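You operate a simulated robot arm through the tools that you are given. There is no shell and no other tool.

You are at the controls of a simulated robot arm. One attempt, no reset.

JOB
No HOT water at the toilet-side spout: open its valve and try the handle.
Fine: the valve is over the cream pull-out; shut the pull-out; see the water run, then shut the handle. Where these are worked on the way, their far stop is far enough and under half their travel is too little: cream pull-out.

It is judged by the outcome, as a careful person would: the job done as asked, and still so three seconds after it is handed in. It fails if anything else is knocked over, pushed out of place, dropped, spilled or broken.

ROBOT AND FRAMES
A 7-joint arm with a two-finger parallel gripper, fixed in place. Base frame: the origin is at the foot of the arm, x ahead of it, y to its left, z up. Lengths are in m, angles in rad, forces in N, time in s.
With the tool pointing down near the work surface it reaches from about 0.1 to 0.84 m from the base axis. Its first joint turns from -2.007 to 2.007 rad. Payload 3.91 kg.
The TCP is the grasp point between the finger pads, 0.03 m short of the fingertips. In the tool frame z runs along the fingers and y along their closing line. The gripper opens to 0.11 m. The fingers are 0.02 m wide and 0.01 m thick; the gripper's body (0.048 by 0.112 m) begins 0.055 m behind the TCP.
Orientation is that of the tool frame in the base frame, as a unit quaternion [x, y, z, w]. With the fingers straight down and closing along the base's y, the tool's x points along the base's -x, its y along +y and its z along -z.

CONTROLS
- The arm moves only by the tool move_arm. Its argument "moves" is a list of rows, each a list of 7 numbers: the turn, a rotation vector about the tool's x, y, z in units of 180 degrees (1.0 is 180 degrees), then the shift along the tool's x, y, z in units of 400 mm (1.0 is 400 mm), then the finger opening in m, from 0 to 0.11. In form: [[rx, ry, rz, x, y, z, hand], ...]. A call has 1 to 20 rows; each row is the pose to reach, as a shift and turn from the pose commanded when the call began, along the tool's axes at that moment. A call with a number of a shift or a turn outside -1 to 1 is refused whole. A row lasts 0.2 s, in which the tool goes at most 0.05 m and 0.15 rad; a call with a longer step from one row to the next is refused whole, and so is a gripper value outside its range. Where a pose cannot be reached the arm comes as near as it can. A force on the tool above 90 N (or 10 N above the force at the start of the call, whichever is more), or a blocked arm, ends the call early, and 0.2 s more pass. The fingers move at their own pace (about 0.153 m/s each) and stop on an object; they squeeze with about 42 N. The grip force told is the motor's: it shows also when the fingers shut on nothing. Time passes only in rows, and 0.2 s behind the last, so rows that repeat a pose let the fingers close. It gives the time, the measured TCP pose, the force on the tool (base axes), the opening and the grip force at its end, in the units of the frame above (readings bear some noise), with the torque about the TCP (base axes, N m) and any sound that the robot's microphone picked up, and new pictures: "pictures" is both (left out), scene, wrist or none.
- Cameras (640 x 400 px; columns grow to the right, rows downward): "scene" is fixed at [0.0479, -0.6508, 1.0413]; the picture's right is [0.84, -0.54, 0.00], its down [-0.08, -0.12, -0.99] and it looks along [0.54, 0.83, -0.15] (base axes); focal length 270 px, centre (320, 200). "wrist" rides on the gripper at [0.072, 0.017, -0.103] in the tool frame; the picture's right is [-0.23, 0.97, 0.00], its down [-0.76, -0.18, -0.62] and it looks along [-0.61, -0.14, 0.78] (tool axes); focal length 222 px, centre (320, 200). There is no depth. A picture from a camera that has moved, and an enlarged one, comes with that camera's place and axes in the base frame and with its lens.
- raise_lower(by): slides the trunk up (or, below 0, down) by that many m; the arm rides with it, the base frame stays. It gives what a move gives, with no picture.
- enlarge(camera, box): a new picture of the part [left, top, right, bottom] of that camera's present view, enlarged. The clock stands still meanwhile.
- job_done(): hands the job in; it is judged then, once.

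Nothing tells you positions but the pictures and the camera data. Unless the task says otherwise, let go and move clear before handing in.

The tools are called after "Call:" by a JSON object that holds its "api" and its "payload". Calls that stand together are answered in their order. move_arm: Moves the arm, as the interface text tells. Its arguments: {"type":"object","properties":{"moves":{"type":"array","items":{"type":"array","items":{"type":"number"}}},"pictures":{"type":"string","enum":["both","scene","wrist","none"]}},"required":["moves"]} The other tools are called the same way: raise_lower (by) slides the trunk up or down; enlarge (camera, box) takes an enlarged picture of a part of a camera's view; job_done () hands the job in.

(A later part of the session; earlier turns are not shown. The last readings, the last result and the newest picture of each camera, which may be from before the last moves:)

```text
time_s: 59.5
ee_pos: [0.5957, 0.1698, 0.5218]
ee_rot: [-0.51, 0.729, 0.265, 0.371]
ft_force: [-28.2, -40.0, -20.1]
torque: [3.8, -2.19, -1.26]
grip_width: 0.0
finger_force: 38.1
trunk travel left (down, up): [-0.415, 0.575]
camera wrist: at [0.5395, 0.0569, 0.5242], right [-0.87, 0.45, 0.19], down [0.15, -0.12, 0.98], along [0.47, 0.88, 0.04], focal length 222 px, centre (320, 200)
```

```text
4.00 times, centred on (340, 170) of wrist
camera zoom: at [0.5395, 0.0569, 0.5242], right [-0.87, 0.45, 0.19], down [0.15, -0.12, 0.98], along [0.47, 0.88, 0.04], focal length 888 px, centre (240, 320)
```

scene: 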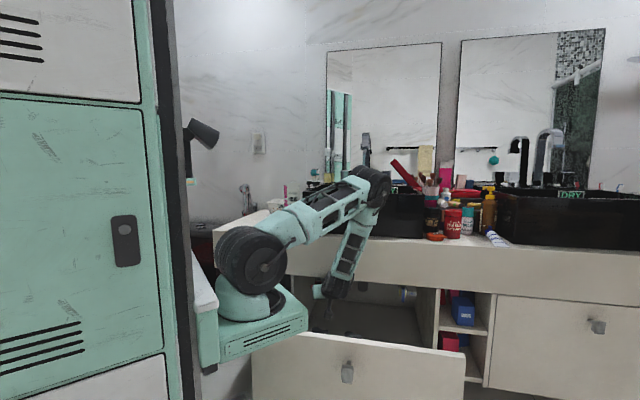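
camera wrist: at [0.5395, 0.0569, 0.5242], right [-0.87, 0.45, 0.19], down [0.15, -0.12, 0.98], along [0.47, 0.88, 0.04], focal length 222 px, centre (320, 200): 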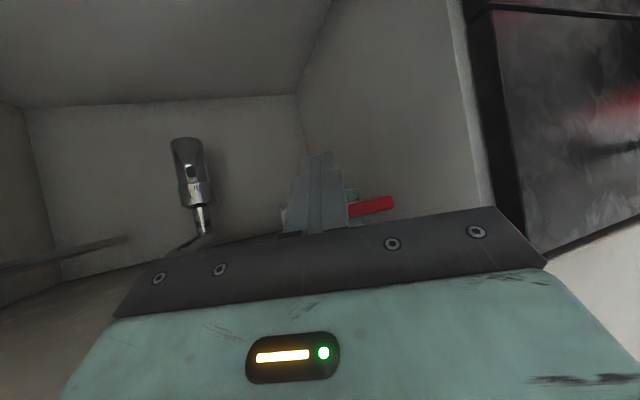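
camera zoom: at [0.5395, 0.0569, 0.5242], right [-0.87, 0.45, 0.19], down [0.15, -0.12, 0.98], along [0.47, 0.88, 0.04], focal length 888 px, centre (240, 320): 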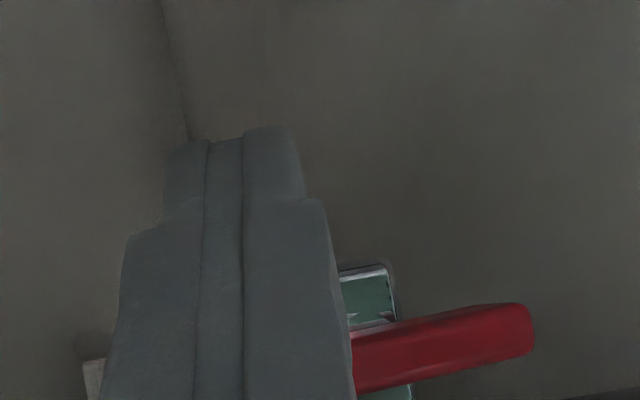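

The contact point works out to the top of the gripper body touching the apron's lower edge, not the lever. I'll back off 4 cm, flatten the tool to about 25° so the body stays in front of the apron, and come in again.

Call:
{"api": "move_arm", "payload": {"moves": [[0, 0, 0, 0.028, 0.022, -0.039, 0.0], [0, 0, 0, 0.056, 0.044, -0.0775, 0.0], [0, -0.028, 0, 0.056, 0.044, -0.0775, 0.0], [0, -0.0556, 0, 0.056, 0.044, -0.0775, 0.0]], "pictures": "both"}}

Call:
{"api": "enlarge", "payload": {"camera": "scene", "box": [290, 140, 430, 330]}}

```text
time_s: 60.5
ee_pos: [0.5701, 0.1445, 0.5256]
ee_rot: [-0.487, 0.689, 0.31, 0.439]
ft_force: [0.1, 0.7, -0.4]
torque: [0.01, 0.01, -0.01]
grip_width: 0.0001
finger_force: 38.3
trunk travel left (down, up): [-0.415, 0.575]
camera wrist: at [0.5147, 0.0337, 0.5039], right [-0.89, 0.41, 0.21], down [0.09, -0.29, 0.95], along [0.46, 0.86, 0.22], focal length 222 px, centre (320, 200)
```

scene: 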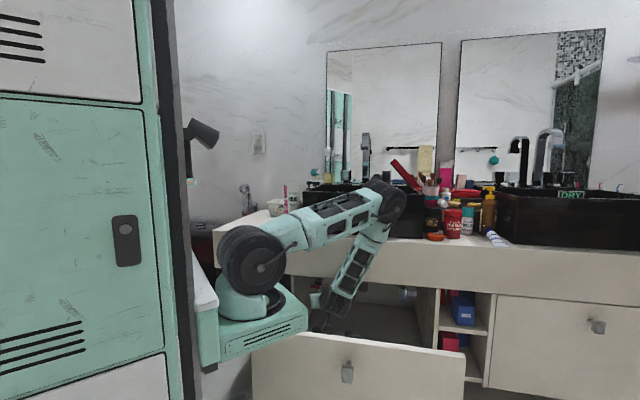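
wrist: 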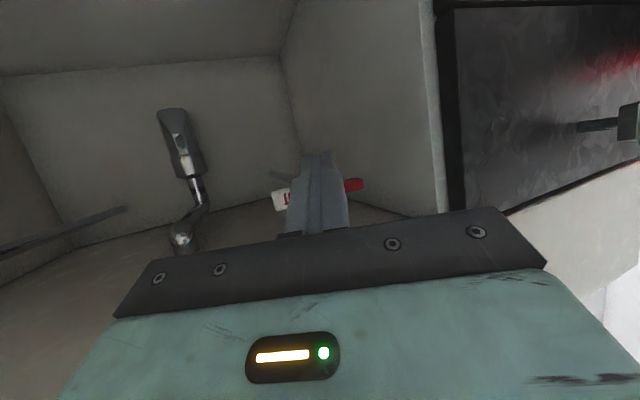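

```text
2.11 times, centred on (360, 235) of scene
camera zoom: at [0.0479, -0.6508, 1.0413], right [0.84, -0.54, 0.0], down [-0.08, -0.12, -0.99], along [0.54, 0.83, -0.15], focal length 567 px, centre (236, 126)
```

zoom: 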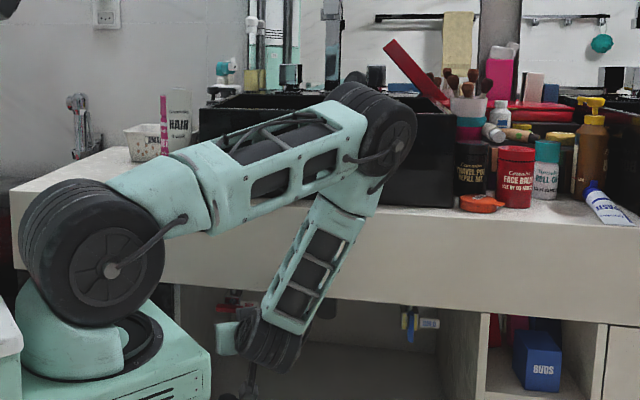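

Call:
{"api": "move_arm", "payload": {"moves": [[0, 0, 0, -0.01, -0.0134, 0.027, 0.0], [0, 0, 0, -0.02, -0.0269, 0.054, 0.0], [0, 0, 0, -0.0296, -0.0403, 0.0812, 0.0]], "pictures": "both"}}

Call:
{"api": "enlarge", "payload": {"camera": "wrist", "box": [260, 120, 420, 220]}}

Call:
{"api": "enlarge", "payload": {"camera": "scene", "box": [290, 140, 430, 330]}}

```text
time_s: 61.4
ee_pos: [0.5973, 0.1722, 0.5229]
ee_rot: [-0.487, 0.689, 0.31, 0.438]
ft_force: [0.1, 0.0, 0.0]
torque: [-0.02, 0.02, 0.03]
grip_width: 0.0002
finger_force: 37.6
trunk travel left (down, up): [-0.415, 0.575]
camera wrist: at [0.5412, 0.0601, 0.5007], right [-0.89, 0.42, 0.21], down [0.09, -0.29, 0.95], along [0.46, 0.86, 0.22], focal length 222 px, centre (320, 200)
```

scene: 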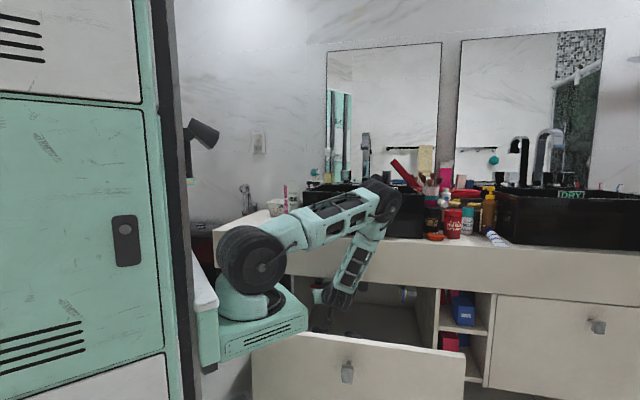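
wrist: 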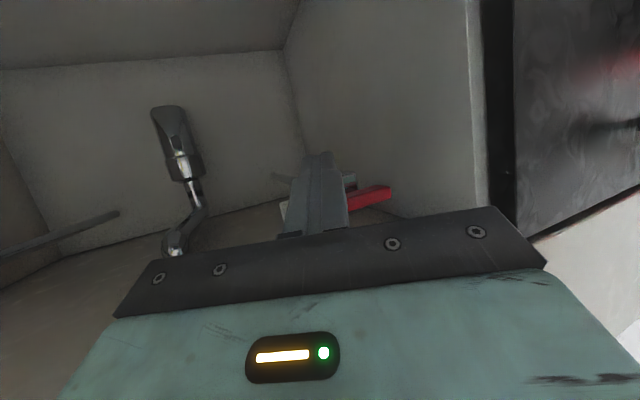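

```text
4.00 times, centred on (340, 170) of wrist
camera zoom: at [0.5412, 0.0601, 0.5007], right [-0.89, 0.42, 0.21], down [0.09, -0.29, 0.95], along [0.46, 0.86, 0.22], focal length 888 px, centre (240, 320)
```

zoom: 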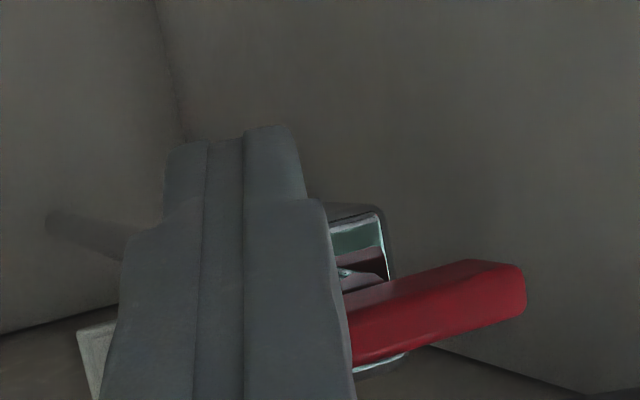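

```text
2.11 times, centred on (360, 235) of scene
camera zoom: at [0.0479, -0.6508, 1.0413], right [0.84, -0.54, 0.0], down [-0.08, -0.12, -0.99], along [0.54, 0.83, -0.15], focal length 567 px, centre (236, 126)
```

zoom: 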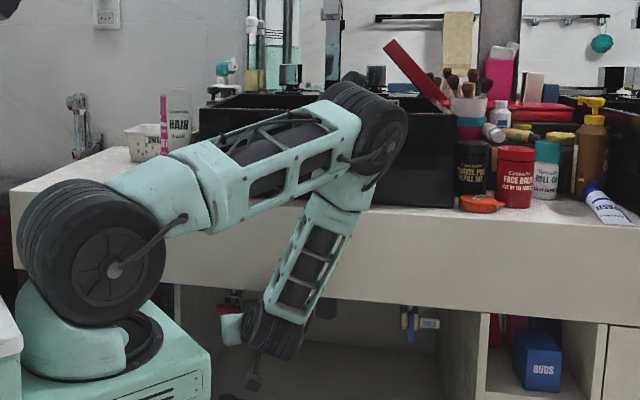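

The closed fingertips are now under the lever's right end with no contact force. I'll push it up gently and watch the reaction.

Call:
{"api": "move_arm", "payload": {"moves": [[0, 0, 0, -0.0113, 0, -0.0053, 0.0], [0, 0, 0, -0.0227, 0, -0.0106, 0.0], [0, 0, 0, -0.034, 0, -0.0159, 0.0]], "pictures": "wrist"}}

Call:
{"api": "enlarge", "payload": {"camera": "wrist", "box": [260, 120, 420, 220]}}

```text
time_s: 62.1
ee_pos: [0.5977, 0.1727, 0.5371]
ee_rot: [-0.486, 0.689, 0.31, 0.439]
ft_force: [-0.7, -1.7, -1.9]
torque: [-0.02, -0.04, -0.04]
grip_width: 0.0
finger_force: 37.7
trunk travel left (down, up): [-0.415, 0.575]
camera wrist: at [0.5414, 0.0604, 0.5157], right [-0.89, 0.42, 0.21], down [0.09, -0.29, 0.95], along [0.46, 0.86, 0.22], focal length 222 px, centre (320, 200)
```

wrist: 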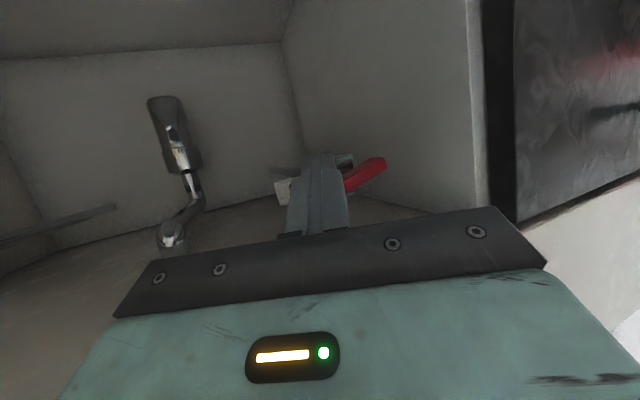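

```text
4.00 times, centred on (340, 170) of wrist
camera zoom: at [0.5414, 0.0604, 0.5157], right [-0.89, 0.42, 0.21], down [0.09, -0.29, 0.95], along [0.46, 0.86, 0.22], focal length 888 px, centre (240, 320)
```

zoom: 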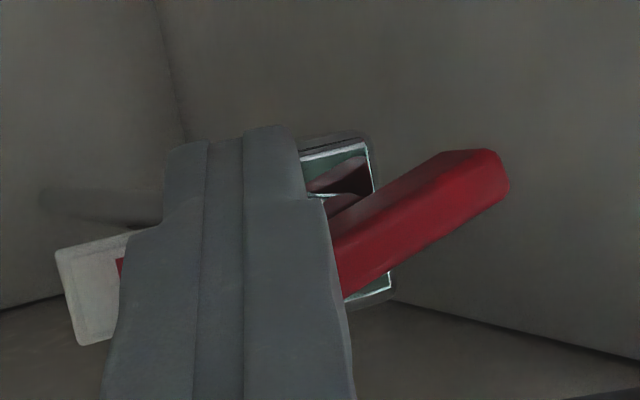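

The lever turns easily in this direction (counter-clockwise). I'll continue along the arc.

Call:
{"api": "move_arm", "payload": {"moves": [[0, 0, 0, -0.0164, -0.0091, -0.0123, 0.0], [0, 0, 0, -0.0341, -0.0181, -0.0253, 0.0], [0, 0, 0, -0.0449, -0.0136, -0.028, 0.0], [0, 0, 0, -0.0542, -0.0068, -0.0288, 0.0], [0, 0, 0, -0.0612, 0, -0.0286, 0.0]], "pictures": "wrist"}}

Call:
{"api": "enlarge", "payload": {"camera": "wrist", "box": [260, 100, 420, 200]}}

Call:
{"api": "enlarge", "payload": {"camera": "scene", "box": [290, 260, 360, 310]}}

```text
time_s: 63.2
ee_pos: [0.5967, 0.1631, 0.5517]
ee_rot: [-0.483, 0.701, 0.308, 0.425]
ft_force: [-2.0, -2.3, -26.3]
torque: [1.7, 0.87, -0.23]
grip_width: 0.0
finger_force: 37.3
trunk travel left (down, up): [-0.415, 0.575]
stopped in row 5: the force on the tool passed its limit at 94 N (the readings are from after the stop); the commanded pose is now the measured one
camera wrist: at [0.539, 0.0517, 0.5345], right [-0.87, 0.43, 0.22], down [0.11, -0.27, 0.96], along [0.47, 0.86, 0.19], focal length 222 px, centre (320, 200)
```

wrist: 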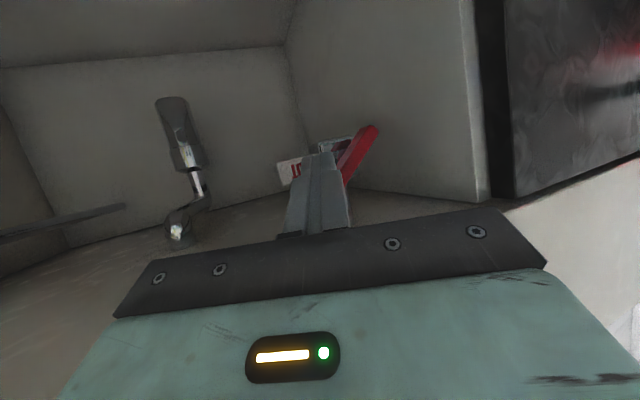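

```text
4.00 times, centred on (340, 150) of wrist
camera zoom: at [0.539, 0.0517, 0.5345], right [-0.87, 0.43, 0.22], down [0.11, -0.27, 0.96], along [0.47, 0.86, 0.19], focal length 888 px, centre (240, 400)
```

zoom: 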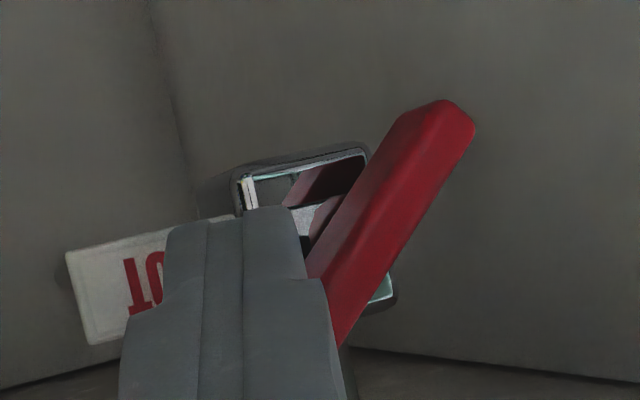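

```text
8.00 times, centred on (325, 285) of scene
camera zoom: at [0.0479, -0.6508, 1.0413], right [0.84, -0.54, 0.0], down [-0.08, -0.12, -0.99], along [0.54, 0.83, -0.15], focal length 2156 px, centre (280, -480)
```

zoom: 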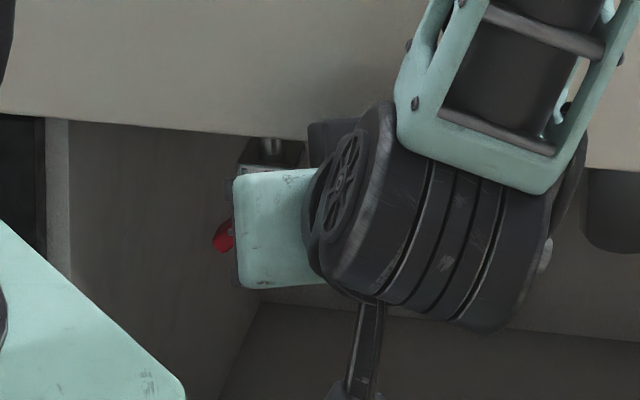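

The lever has turned more than half way; the stop came from the hand's right upper corner touching the apron again. I'll back off slightly and roll the hand about 30° so that corner drops, then finish the turn.

Call:
{"api": "move_arm", "payload": {"moves": [[0, 0, 0, 0.0364, -0.0028, -0.0167, 0.0], [0, 0, 0, 0.0728, -0.0055, -0.0333, 0.0], [0, -0.0093, 0.04, 0.0728, -0.0055, -0.0333, 0.0], [0, -0.0185, 0.08, 0.0728, -0.0055, -0.0333, 0.0], [0, -0.0278, 0.12, 0.0728, -0.0055, -0.0333, 0.0], [0, -0.037, 0.159, 0.0728, -0.0055, -0.0333, 0.0]], "pictures": "both"}}

Call:
{"api": "enlarge", "payload": {"camera": "wrist", "box": [240, 80, 440, 205]}}

Call:
{"api": "enlarge", "payload": {"camera": "scene", "box": [290, 140, 430, 330]}}

```text
time_s: 64.6
ee_pos: [0.5914, 0.1415, 0.5329]
ee_rot: [-0.277, 0.77, 0.433, 0.379]
ft_force: [-0.3, 0.0, -0.6]
torque: [-0.01, 0.0, 0.03]
grip_width: 0.0
finger_force: 37.4
trunk travel left (down, up): [-0.415, 0.575]
camera wrist: at [0.5037, 0.0509, 0.5174], right [-0.61, 0.48, 0.63], down [0.35, -0.55, 0.76], along [0.72, 0.68, 0.17], focal length 222 px, centre (320, 200)
```

scene: 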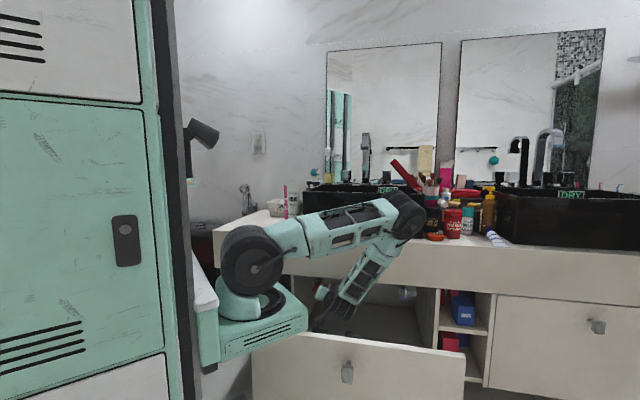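
wrist: 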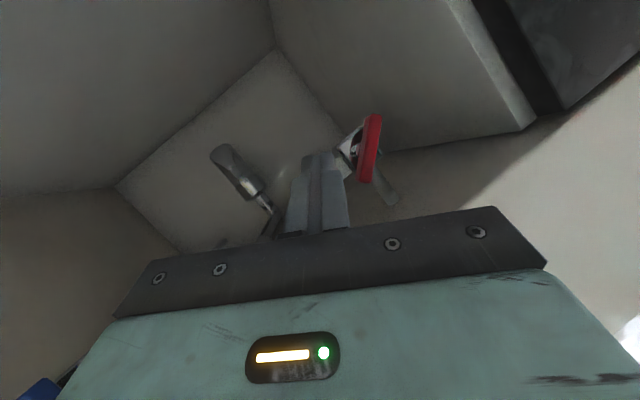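

```text
3.20 times, centred on (340, 142) of wrist
camera zoom: at [0.5037, 0.0509, 0.5174], right [-0.61, 0.48, 0.63], down [0.35, -0.55, 0.76], along [0.72, 0.68, 0.17], focal length 711 px, centre (256, 384)
```

zoom: 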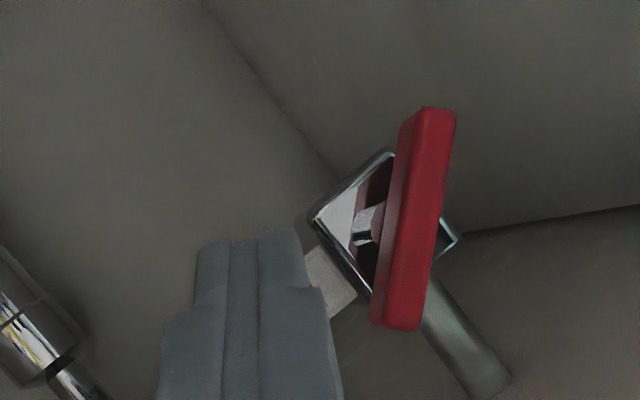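

```text
2.11 times, centred on (360, 235) of scene
camera zoom: at [0.0479, -0.6508, 1.0413], right [0.84, -0.54, 0.0], down [-0.08, -0.12, -0.99], along [0.54, 0.83, -0.15], focal length 567 px, centre (236, 126)
```

zoom: 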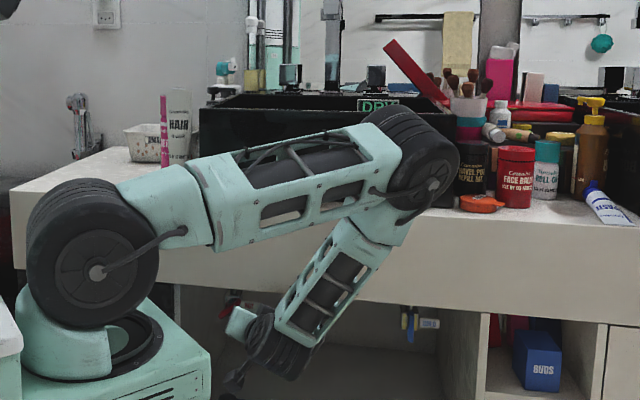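

Call:
{"api": "move_arm", "payload": {"moves": [[0, 0, 0, -0.0243, -0.0102, 0.0454, 0.0], [0, 0, 0, -0.0435, 0.007, 0.039, 0.0], [0, 0, 0, -0.0525, 0.0273, 0.0388, 0.0], [0, 0, 0, -0.0623, 0.0363, 0.0355, 0.0]], "pictures": "wrist"}}

Call:
{"api": "enlarge", "payload": {"camera": "wrist", "box": [240, 80, 440, 205]}}

```text
time_s: 65.6
ee_pos: [0.5992, 0.1632, 0.5562]
ee_rot: [-0.277, 0.77, 0.432, 0.379]
ft_force: [0.4, -0.7, -1.3]
torque: [0.01, 0.03, -0.01]
grip_width: 0.0
finger_force: 37.4
trunk travel left (down, up): [-0.415, 0.575]
camera wrist: at [0.5115, 0.0725, 0.54], right [-0.61, 0.48, 0.63], down [0.35, -0.55, 0.76], along [0.71, 0.68, 0.17], focal length 222 px, centre (320, 200)
```

wrist: 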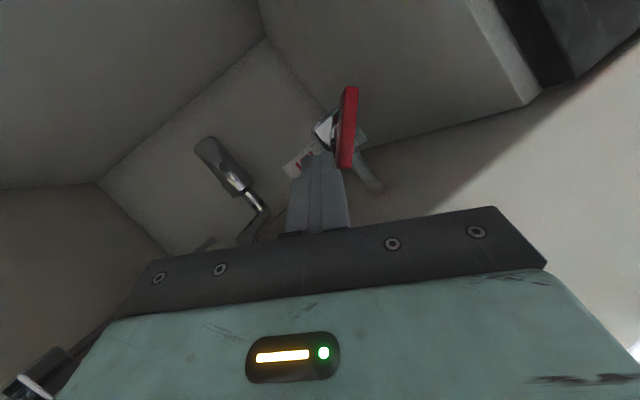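

```text
3.20 times, centred on (340, 142) of wrist
camera zoom: at [0.5115, 0.0725, 0.54], right [-0.61, 0.48, 0.63], down [0.35, -0.55, 0.76], along [0.71, 0.68, 0.17], focal length 711 px, centre (256, 384)
```

zoom: 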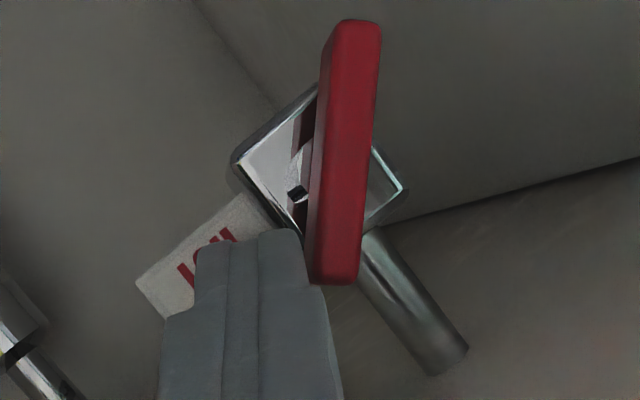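

Call:
{"api": "move_arm", "payload": {"moves": [[0, 0, 0, -0.0055, 0.0099, -0.0007, 0.0], [0, 0, 0, -0.0109, 0.0205, -0.0013, 0.0], [0, 0, 0, -0.0101, 0.0293, 0.0011, 0.0], [0, 0, 0, -0.0078, 0.0385, 0.0044, 0.0]], "pictures": "wrist"}}

Call:
{"api": "enlarge", "payload": {"camera": "wrist", "box": [240, 80, 440, 205]}}

```text
time_s: 66.6
ee_pos: [0.5919, 0.1713, 0.5653]
ee_rot: [-0.276, 0.77, 0.431, 0.381]
ft_force: [4.7, -10.4, 8.2]
torque: [0.1, -0.06, -0.14]
grip_width: 0.0
finger_force: 37.1
trunk travel left (down, up): [-0.415, 0.575]
camera wrist: at [0.5032, 0.0814, 0.5495], right [-0.61, 0.48, 0.63], down [0.34, -0.56, 0.76], along [0.72, 0.68, 0.17], focal length 222 px, centre (320, 200)
```

wrist: 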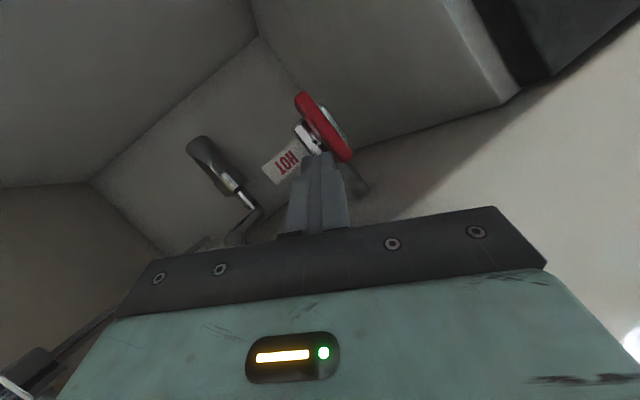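

```text
3.20 times, centred on (340, 142) of wrist
camera zoom: at [0.5032, 0.0814, 0.5495], right [-0.61, 0.48, 0.63], down [0.34, -0.56, 0.76], along [0.72, 0.68, 0.17], focal length 711 px, centre (256, 384)
```

zoom: 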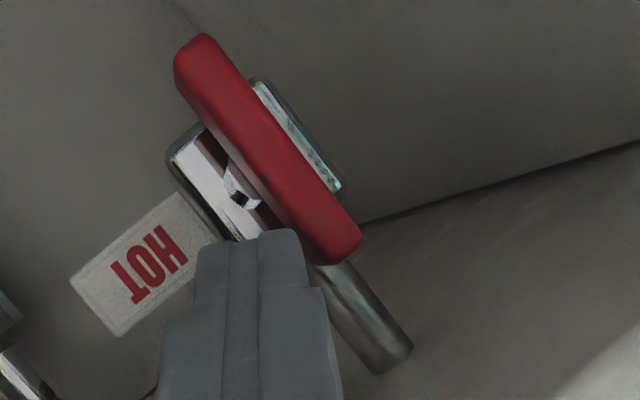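

The lever now lies along the pipe and a slight resistance shows it at its stop. I'll give it one small extra nudge to be sure it's fully open.

Call:
{"api": "move_arm", "payload": {"moves": [[0, 0, 0, 0.0033, 0.0087, 0.0037, 0.0], [0, 0, 0, 0.0033, 0.0087, 0.0037, 0.0]], "pictures": "wrist"}}

Call:
{"api": "enlarge", "payload": {"camera": "wrist", "box": [240, 80, 440, 205]}}

```text
time_s: 67.2
ee_pos: [0.5903, 0.1726, 0.5659]
ee_rot: [-0.275, 0.77, 0.429, 0.383]
ft_force: [23.4, -32.7, 16.8]
torque: [0.08, -0.28, -0.61]
grip_width: 0.0003
finger_force: 37.2
trunk travel left (down, up): [-0.415, 0.575]
camera wrist: at [0.5024, 0.0823, 0.5491], right [-0.61, 0.49, 0.63], down [0.34, -0.56, 0.76], along [0.72, 0.67, 0.17], focal length 222 px, centre (320, 200)
```

wrist: 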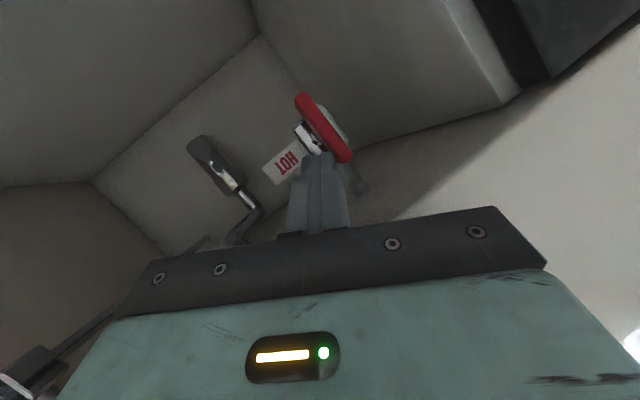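

```text
3.20 times, centred on (340, 142) of wrist
camera zoom: at [0.5024, 0.0823, 0.5491], right [-0.61, 0.49, 0.63], down [0.34, -0.56, 0.76], along [0.72, 0.67, 0.17], focal length 711 px, centre (256, 384)
```

zoom: 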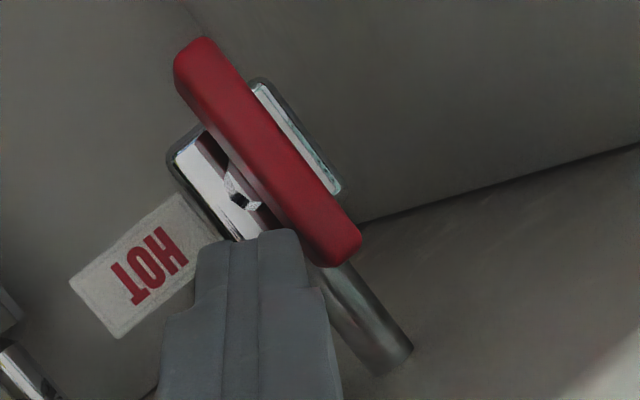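

The valve is fully open against its stop. Now I'll ease off the lever, back the hand out below the apron and lift clear.

Call:
{"api": "move_arm", "payload": {"moves": [[0, 0, 0, 0.0004, -0.0318, -0.0069, 0.0], [0, 0, 0, 0.042, -0.0593, -0.0197, 0.0], [0, 0, 0, 0.0847, -0.0695, -0.1148, 0.0], [0, 0, 0, 0.1125, -0.0658, -0.2148, 0.0], [0, 0, 0, 0.0053, -0.0198, -0.262, 0.0], [0, 0, 0, -0.0798, 0.0258, -0.3263, 0.0], [0, 0, 0, -0.165, 0.071, -0.3908, 0.0]], "pictures": "both"}}

Call:
{"api": "enlarge", "payload": {"camera": "scene", "box": [280, 250, 440, 350]}}

```text
refused: row 5 steps farther than a row can; nothing moved
```

```text
4.00 times, centred on (360, 300) of scene
camera zoom: at [0.0479, -0.6508, 1.0413], right [0.84, -0.54, 0.0], down [-0.08, -0.12, -0.99], along [0.54, 0.83, -0.15], focal length 1078 px, centre (160, -200)
```

zoom: 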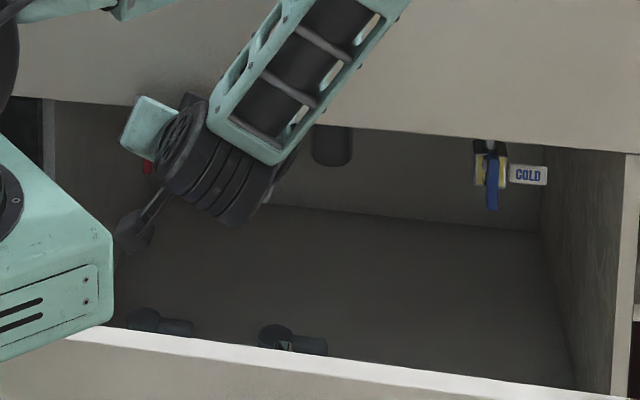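

Call:
{"api": "move_arm", "payload": {"moves": [[0, 0, 0, 0.0004, -0.0318, -0.0069, 0.0], [0, 0, 0, 0.042, -0.0593, -0.0197, 0.0], [0, 0, 0, 0.0847, -0.0695, -0.1148, 0.0], [0, 0, 0, 0.1125, -0.0658, -0.2148, 0.0], [0, 0, 0, 0.059, -0.0428, -0.2384, 0.0], [0, 0, 0, 0.0053, -0.0198, -0.262, 0.0], [0, 0, 0, -0.0798, 0.0258, -0.3263, 0.0], [0, 0, 0, -0.165, 0.071, -0.3908, 0.0]], "pictures": "both"}}

Call:
{"api": "enlarge", "payload": {"camera": "scene", "box": [280, 250, 440, 350]}}

```text
time_s: 69.0
ee_pos: [0.5583, 0.0571, 0.6801]
ee_rot: [-0.279, 0.769, 0.433, 0.379]
ft_force: [-0.3, 0.3, 0.1]
torque: [0.0, -0.03, -0.01]
grip_width: 0.0
finger_force: 38.2
out of reach, approached as far as the arm can: row 8
trunk travel left (down, up): [-0.415, 0.575]
camera wrist: at [0.4705, -0.0321, 0.6653], right [-0.61, 0.48, 0.63], down [0.35, -0.55, 0.76], along [0.71, 0.68, 0.17], focal length 222 px, centre (320, 200)
```

scene: 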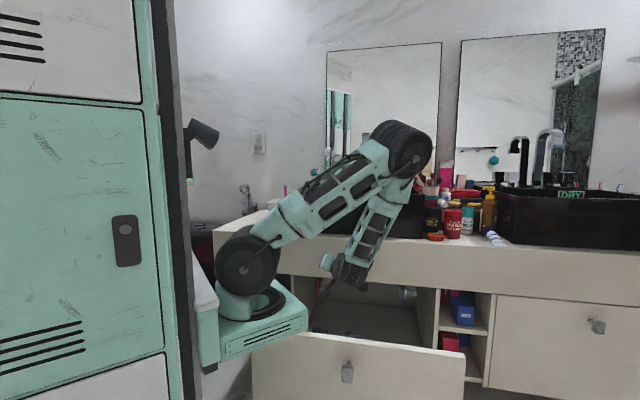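
wrist: 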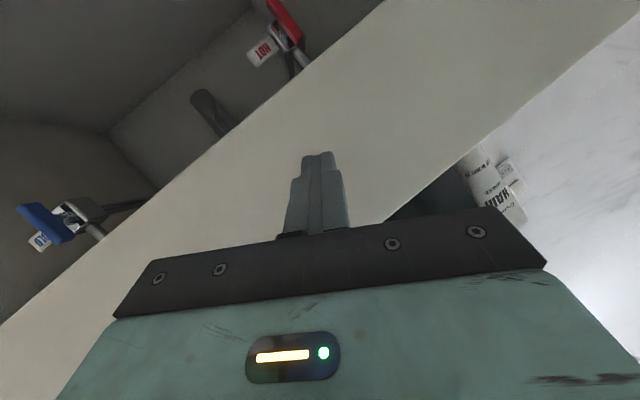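

```text
4.00 times, centred on (360, 300) of scene
camera zoom: at [0.0479, -0.6508, 1.0413], right [0.84, -0.54, 0.0], down [-0.08, -0.12, -0.99], along [0.54, 0.83, -0.15], focal length 1078 px, centre (160, -200)
```

zoom: 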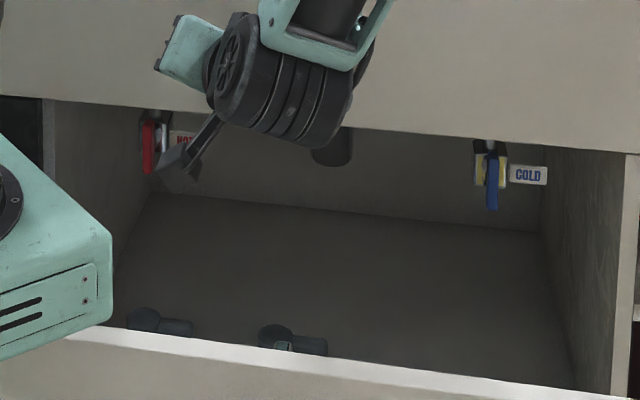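

The HOT lever is now vertical like the COLD one. Next I'll straighten the tool to point down and go around to the outside of the pull-out's front to shut it.

Call:
{"api": "move_arm", "payload": {"moves": [[0.0191, 0.039, -0.0031, -0.016, 0.0089, -0.0066, 0.0], [0.0382, 0.0779, -0.0063, -0.032, 0.0178, -0.0131, 0.0], [0.0573, 0.1169, -0.0094, -0.048, 0.0267, -0.0197, 0.0], [0.0764, 0.1558, -0.0125, -0.064, 0.0356, -0.0262, 0.0], [0.0954, 0.1948, -0.0157, -0.08, 0.0444, -0.0328, 0.0], [0.1145, 0.2337, -0.0188, -0.096, 0.0533, -0.0393, 0.0], [0.1336, 0.2727, -0.0219, -0.112, 0.0622, -0.0459, 0.0], [0.1527, 0.3116, -0.0251, -0.128, 0.0711, -0.0524, 0.0], [0.1718, 0.3506, -0.0282, -0.144, 0.08, -0.059, 0.0]], "pictures": "both"}}

```text
time_s: 71.0
ee_pos: [0.5561, 0.0589, 0.7526]
ee_rot: [-0.386, 0.923, -0.002, 0.0]
ft_force: [-0.2, 0.5, 0.3]
torque: [-0.07, -0.04, -0.04]
grip_width: 0.0001
finger_force: 37.5
out of reach, approached as far as the arm can: row 1
trunk travel left (down, up): [-0.415, 0.575]
camera wrist: at [0.4951, 0.0184, 0.8568], right [-0.53, 0.85, 0.0], down [0.66, 0.42, 0.62], along [0.53, 0.33, -0.78], focal length 222 px, centre (320, 200)
```

scene: 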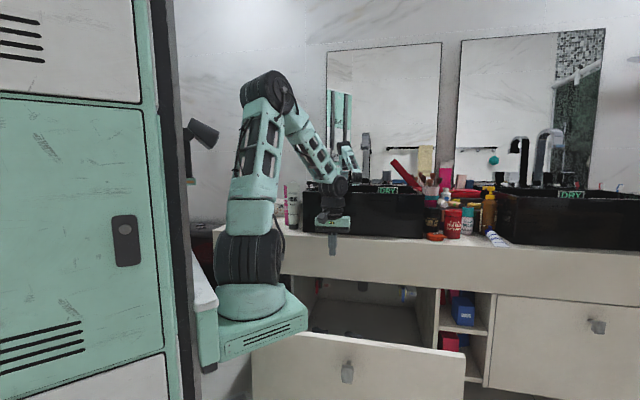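
wrist: 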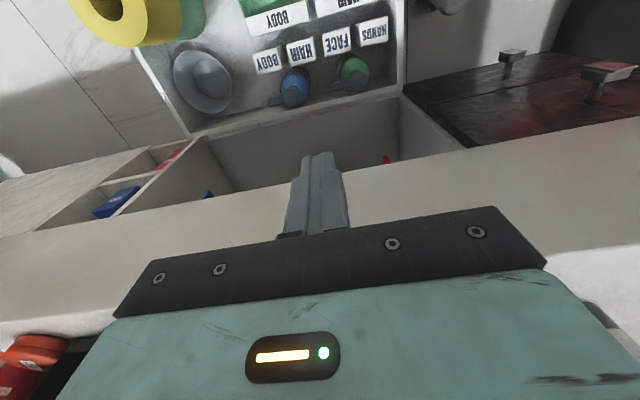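

Call:
{"api": "move_arm", "payload": {"moves": [[0, 0, 0, 0.083, -0.07, 0, 0.0], [0, 0, 0, 0.168, -0.139, 0, 0.0], [0, 0, 0, 0.252, -0.208, 0, 0.0], [0, 0, 0, 0.336, -0.278, 0, 0.0], [0, 0, 0, 0.42, -0.347, 0, 0.0], [0, 0, 0, 0.503, -0.417, 0, 0.0], [0, 0, 0, 0.587, -0.486, 0, 0.0], [0, 0, 0, 0.671, -0.556, 0, 0.0], [0, 0, 0, 0.755, -0.625, 0, 0.0]], "pictures": "both"}}

```text
time_s: 73.0
ee_pos: [0.5241, -0.3331, 0.7522]
ee_rot: [-0.387, 0.922, -0.002, 0.001]
ft_force: [-0.3, 0.2, -0.1]
torque: [-0.02, 0.0, 0.0]
grip_width: 0.0002
finger_force: 37.6
trunk travel left (down, up): [-0.415, 0.575]
camera wrist: at [0.4618, -0.3729, 0.8568], right [-0.54, 0.84, 0.0], down [0.66, 0.42, 0.62], along [0.53, 0.33, -0.78], focal length 222 px, centre (320, 200)
```

scene: 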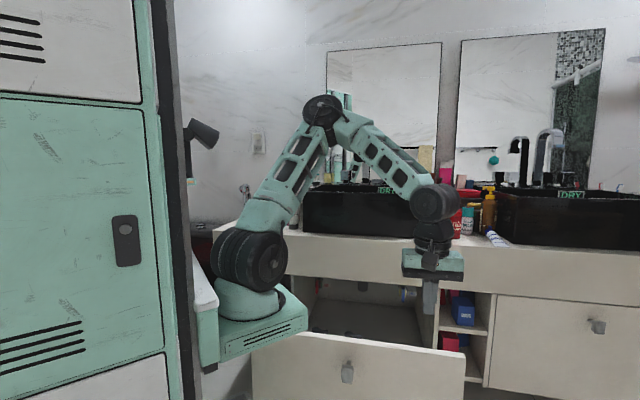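
wrist: 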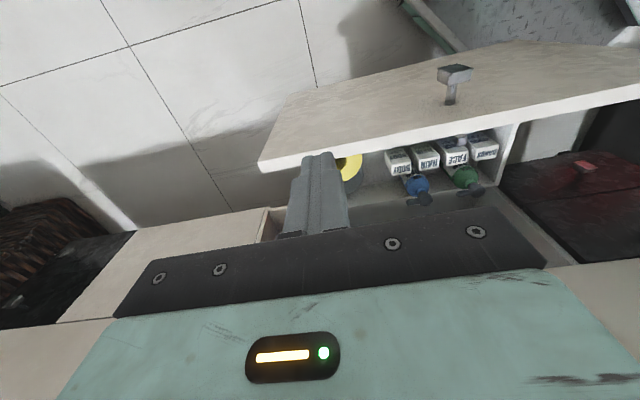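

Call:
{"api": "move_arm", "payload": {"moves": [[0, 0, 0, 0, 0, 0.105, 0.0], [0, 0, 0, 0, 0, 0.21, 0.0], [0, 0, 0, 0, 0, 0.315, 0.0], [0, 0, 0, 0, 0, 0.4175, 0.0]], "pictures": "both"}}

```text
time_s: 74.0
ee_pos: [0.5225, -0.3332, 0.585]
ee_rot: [-0.386, 0.923, 0.0, 0.0]
ft_force: [-0.2, 0.2, -0.4]
torque: [0.02, 0.02, 0.01]
grip_width: 0.0
finger_force: 37.6
trunk travel left (down, up): [-0.415, 0.575]
camera wrist: at [0.4614, -0.3728, 0.6893], right [-0.53, 0.85, 0.0], down [0.66, 0.42, 0.62], along [0.53, 0.33, -0.78], focal length 222 px, centre (320, 200)
```

scene: 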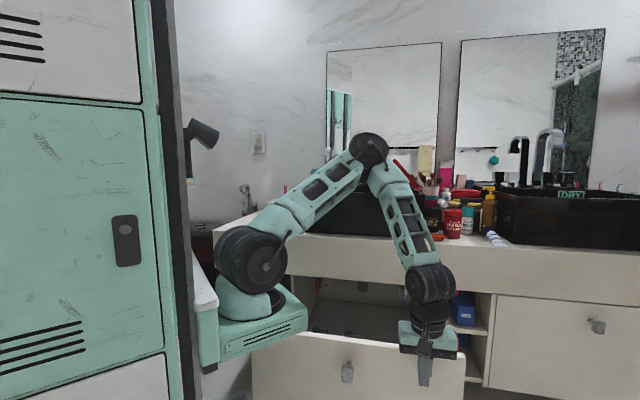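
wrist: 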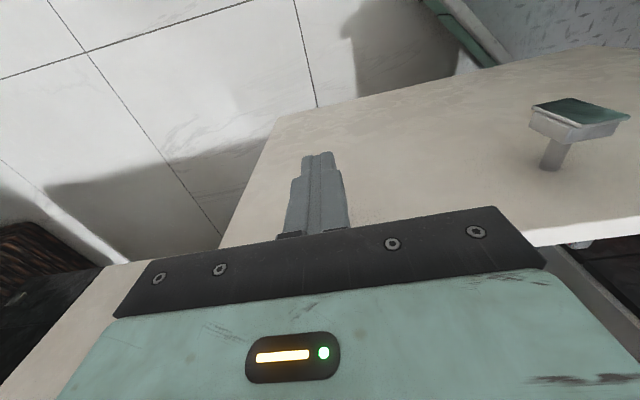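

Call:
{"api": "move_arm", "payload": {"moves": [[0, 0, 0, -0.025, 0, 0, 0.0], [0, 0, 0, -0.05, 0, 0, 0.0], [0, 0, 0, -0.075, 0, 0, 0.0], [0, 0, 0, -0.1, 0, 0, 0.0], [0, 0, 0, -0.13, 0, 0, 0.0], [0, 0, 0, -0.165, 0, 0, 0.0], [0, 0, 0, -0.2, 0, 0, 0.0], [0, 0, 0, -0.235, 0, 0, 0.0], [0, 0, 0, -0.27, 0, 0, 0.0], [0, 0, 0, -0.305, 0, 0, 0.0], [0, 0, 0, -0.34, 0, 0, 0.0], [0, 0, 0, -0.375, 0, 0, 0.0]], "pictures": "both"}}

```text
time_s: 76.6
ee_pos: [0.6289, -0.2249, 0.585]
ee_rot: [-0.386, 0.922, -0.001, 0.0]
ft_force: [0.0, -0.1, -0.3]
torque: [0.01, 0.0, -0.03]
grip_width: 0.0
finger_force: 37.9
trunk travel left (down, up): [-0.415, 0.575]
camera wrist: at [0.5674, -0.2658, 0.6894], right [-0.53, 0.85, 0.0], down [0.66, 0.42, 0.62], along [0.53, 0.33, -0.78], focal length 222 px, centre (320, 200)
```

scene: 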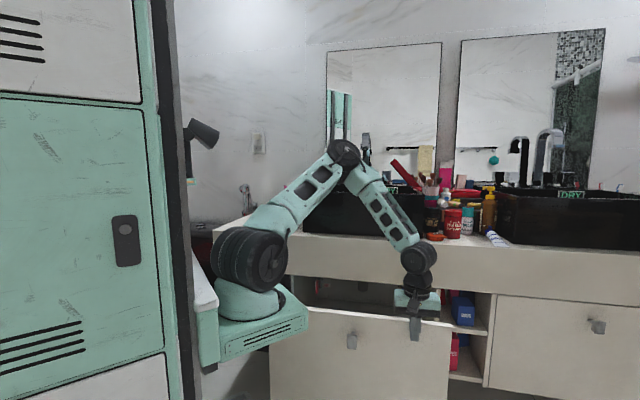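
wrist: 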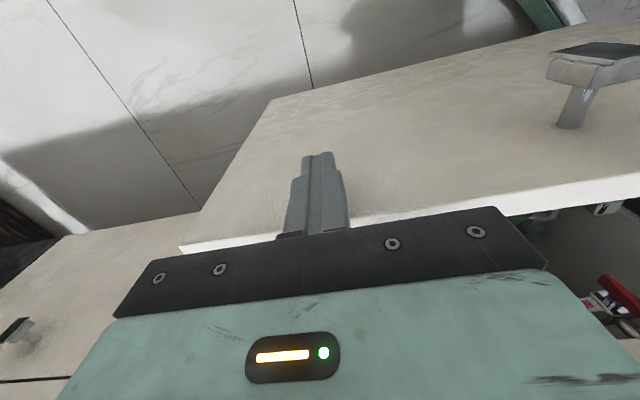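

Call:
{"api": "move_arm", "payload": {"moves": [[0, 0, 0, -0.035, 0, 0, 0.0], [0, 0, 0, -0.07, 0, 0, 0.0], [0, 0, 0, -0.105, 0, 0, 0.0], [0, 0, 0, -0.14, 0, 0, 0.0], [0, 0, 0, -0.175, 0, 0, 0.0], [0, 0, 0, -0.21, 0, 0, 0.0], [0, 0, 0, -0.245, 0, 0, 0.0], [0, 0, 0, -0.28, 0, 0, 0.0], [0, 0, 0, -0.315, 0, 0, 0.0], [0, 0, 0, -0.35, 0, 0, 0.0], [0, 0, 0, -0.385, 0, 0, 0.0], [0, 0, 0, -0.42, 0, 0, 0.0], [0, 0, 0, -0.445, 0, 0, 0.0]], "pictures": "both"}}

```text
time_s: 79.4
ee_pos: [0.7546, -0.0987, 0.5866]
ee_rot: [-0.386, 0.923, -0.001, 0.001]
ft_force: [0.0, -0.1, 0.3]
torque: [0.01, -0.01, -0.03]
grip_width: 0.0
finger_force: 38.1
trunk travel left (down, up): [-0.415, 0.575]
camera wrist: at [0.6922, -0.1392, 0.6901], right [-0.53, 0.85, 0.0], down [0.66, 0.42, 0.62], along [0.53, 0.33, -0.78], focal length 222 px, centre (320, 200)
```

scene: 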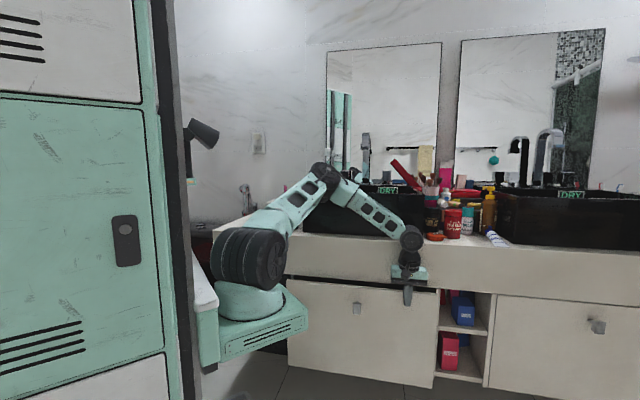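
wrist: 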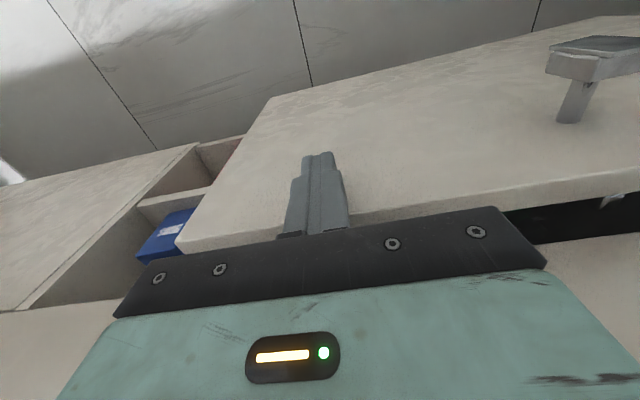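

Only about 5 cm remain. The hand would meet the apron if kept vertical, so I'll back off, pitch the fingertips forward and press the front fully home.

Call:
{"api": "move_arm", "payload": {"moves": [[0, 0, 0, 0.075, 0, 0, 0.0], [0, -0.045, 0, 0.09, 0, 0.01, 0.0], [0, -0.09, 0, 0.09, 0, 0.02, 0.0], [0, -0.135, 0, 0.09, 0, 0.03, 0.0], [0, -0.18, 0, 0.09, 0, 0.04, 0.0], [0, -0.2, 0, 0.09, 0, 0.05, 0.0]], "pictures": "scene"}}

```text
time_s: 80.8
ee_pos: [0.7296, -0.1243, 0.5651]
ee_rot: [-0.367, 0.877, 0.119, 0.286]
ft_force: [0.0, 0.7, 0.7]
torque: [0.02, -0.03, 0.02]
grip_width: 0.0001
finger_force: 37.6
trunk travel left (down, up): [-0.415, 0.575]
```

scene: 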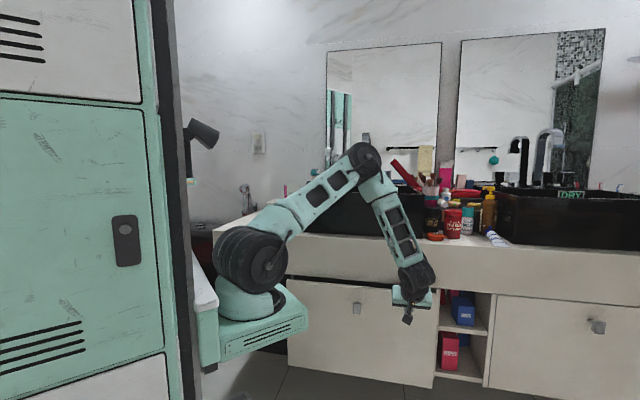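

Call:
{"api": "move_arm", "payload": {"moves": [[0, 0, 0, -0.0404, 0, 0.0295, 0.0], [0, 0, 0, -0.0707, 0, 0.0515, 0.0], [0, 0, 0, -0.101, 0, 0.0736, 0.0], [0, 0, 0, -0.1252, 0, 0.0913, 0.0], [0, 0, 0, -0.1454, 0, 0.106, 0.0]], "pictures": "both"}}

```text
time_s: 82.0
ee_pos: [0.7786, -0.0741, 0.5664]
ee_rot: [-0.368, 0.877, 0.119, 0.285]
ft_force: [-1.8, -1.6, 1.8]
torque: [0.01, 0.03, 0.04]
grip_width: 0.0
finger_force: 37.8
trunk travel left (down, up): [-0.415, 0.575]
camera wrist: at [0.684, -0.147, 0.6076], right [-0.56, 0.81, 0.13], down [0.3, 0.06, 0.95], along [0.77, 0.58, -0.28], focal length 222 px, centre (320, 200)
```

scene: 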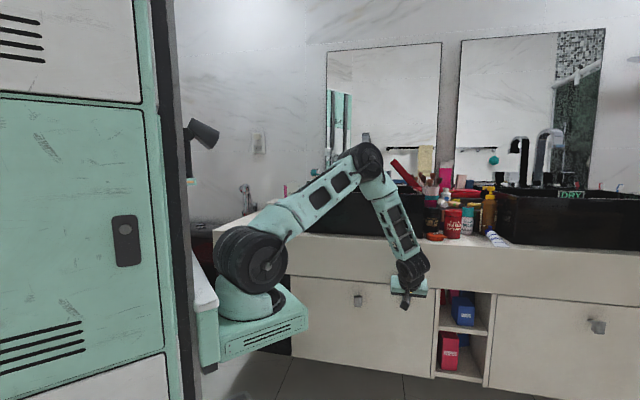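
wrist: 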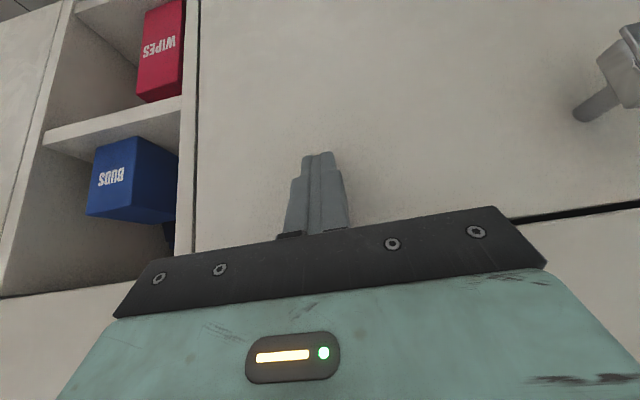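

Call:
{"api": "move_arm", "payload": {"moves": [[0, 0, 0, -0.0081, 0, 0.0059, 0.0], [0, 0, 0, -0.0162, 0, 0.0118, 0.0], [0, 0, 0, -0.0202, 0, 0.0147, 0.0]], "pictures": "none"}}

Call:
{"api": "enlarge", "payload": {"camera": "scene", "box": [280, 250, 460, 390]}}

```text
time_s: 82.8
ee_pos: [0.7799, -0.0746, 0.5641]
ee_rot: [-0.364, 0.88, 0.115, 0.28]
ft_force: [-71.0, -45.2, 28.7]
torque: [-0.3, 0.82, 0.5]
grip_width: 0.0
finger_force: 38.1
trunk travel left (down, up): [-0.415, 0.575]
```

```text
2.86 times, centred on (370, 320) of scene
camera zoom: at [0.0479, -0.6508, 1.0413], right [0.84, -0.54, 0.0], down [-0.08, -0.12, -0.99], along [0.54, 0.83, -0.15], focal length 770 px, centre (177, -143)
```

zoom: 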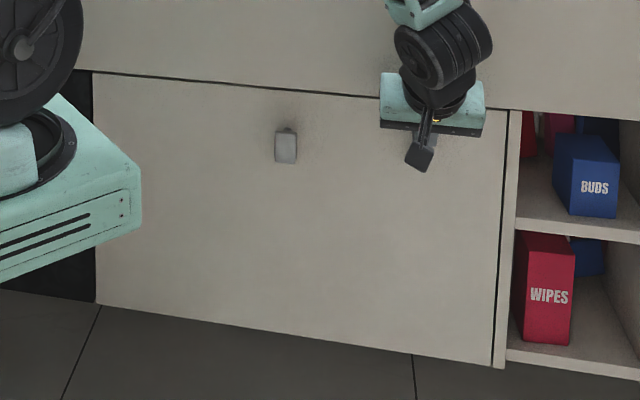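

The pull-out is fully shut, since it pushed back firmly with no more travel. I'll back away and go up to the HOT handle.

Call:
{"api": "move_arm", "payload": {"moves": [[0, 0, 0, 0.067, 0, -0.049, 0.0], [0, 0, 0, 0.135, 0, -0.098, 0.0], [0, 0, 0, 0.202, 0, -0.147, 0.0]], "pictures": "scene"}}

Call:
{"api": "raise_lower", "payload": {"by": 0.3}}

Call:
{"api": "enlarge", "payload": {"camera": "scene", "box": [280, 240, 460, 390]}}

```text
time_s: 83.6
ee_pos: [0.715, -0.1376, 0.5661]
ee_rot: [-0.368, 0.877, 0.119, 0.286]
ft_force: [-0.1, 0.7, 0.8]
torque: [-0.05, -0.04, 0.04]
grip_width: 0.0
finger_force: 37.9
trunk travel left (down, up): [-0.415, 0.575]
```

scene: 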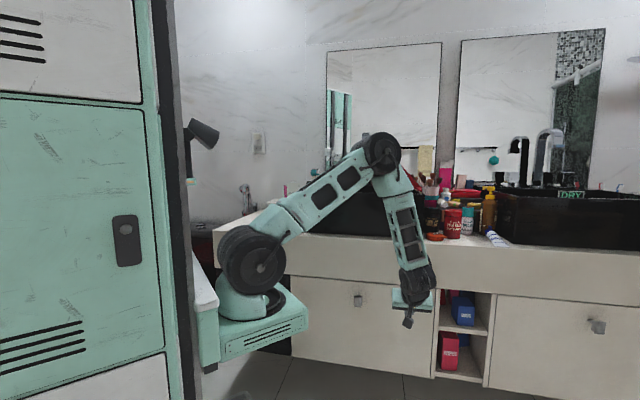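

```text
time_s: 86.6
ee_pos: [0.7149, -0.1377, 0.8654]
ee_rot: [-0.367, 0.878, 0.118, 0.285]
ft_force: [-0.6, 0.3, 0.2]
torque: [0.01, 0.01, 0.02]
grip_width: 0.0001
finger_force: 37.5
trunk travel left (down, up): [-0.715, 0.275]
```

```text
2.67 times, centred on (370, 315) of scene
camera zoom: at [0.0479, -0.6508, 1.0413], right [0.84, -0.54, 0.0], down [-0.08, -0.12, -0.99], along [0.54, 0.83, -0.15], focal length 719 px, centre (187, -107)
```

zoom: 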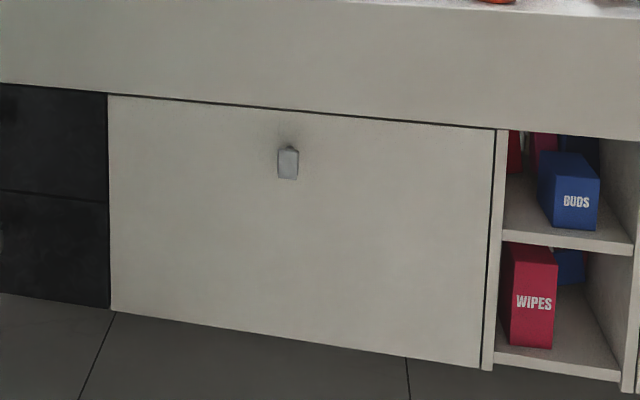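

The pull-out is flush again. Now I'll raise the hand and move it over the basin for a close look at the HOT handle.

Call:
{"api": "raise_lower", "payload": {"by": 0.1}}

Call:
{"api": "move_arm", "payload": {"moves": [[0, 0, 0, -0.068, 0, -0.0934, 0.04], [0, 0, 0, -0.136, 0, -0.1868, 0.08], [0, 0, 0, -0.204, 0, -0.28, 0.1], [0, 0, 0, -0.272, 0, -0.3735, 0.1]], "pictures": "none"}}

```text
time_s: 87.9
ee_pos: [0.7153, -0.1378, 0.965]
ee_rot: [-0.368, 0.877, 0.118, 0.285]
ft_force: [0.4, -0.4, -0.9]
torque: [0.02, -0.01, 0.01]
grip_width: 0.0001
finger_force: 37.9
trunk travel left (down, up): [-0.815, 0.175]
```

```text
time_s: 88.9
ee_pos: [0.7155, -0.1371, 1.1505]
ee_rot: [-0.367, 0.878, 0.117, 0.284]
ft_force: [1.0, 0.5, -0.1]
torque: [0.04, -0.01, -0.02]
grip_width: 0.1
finger_force: 0.0
trunk travel left (down, up): [-0.815, 0.175]
```

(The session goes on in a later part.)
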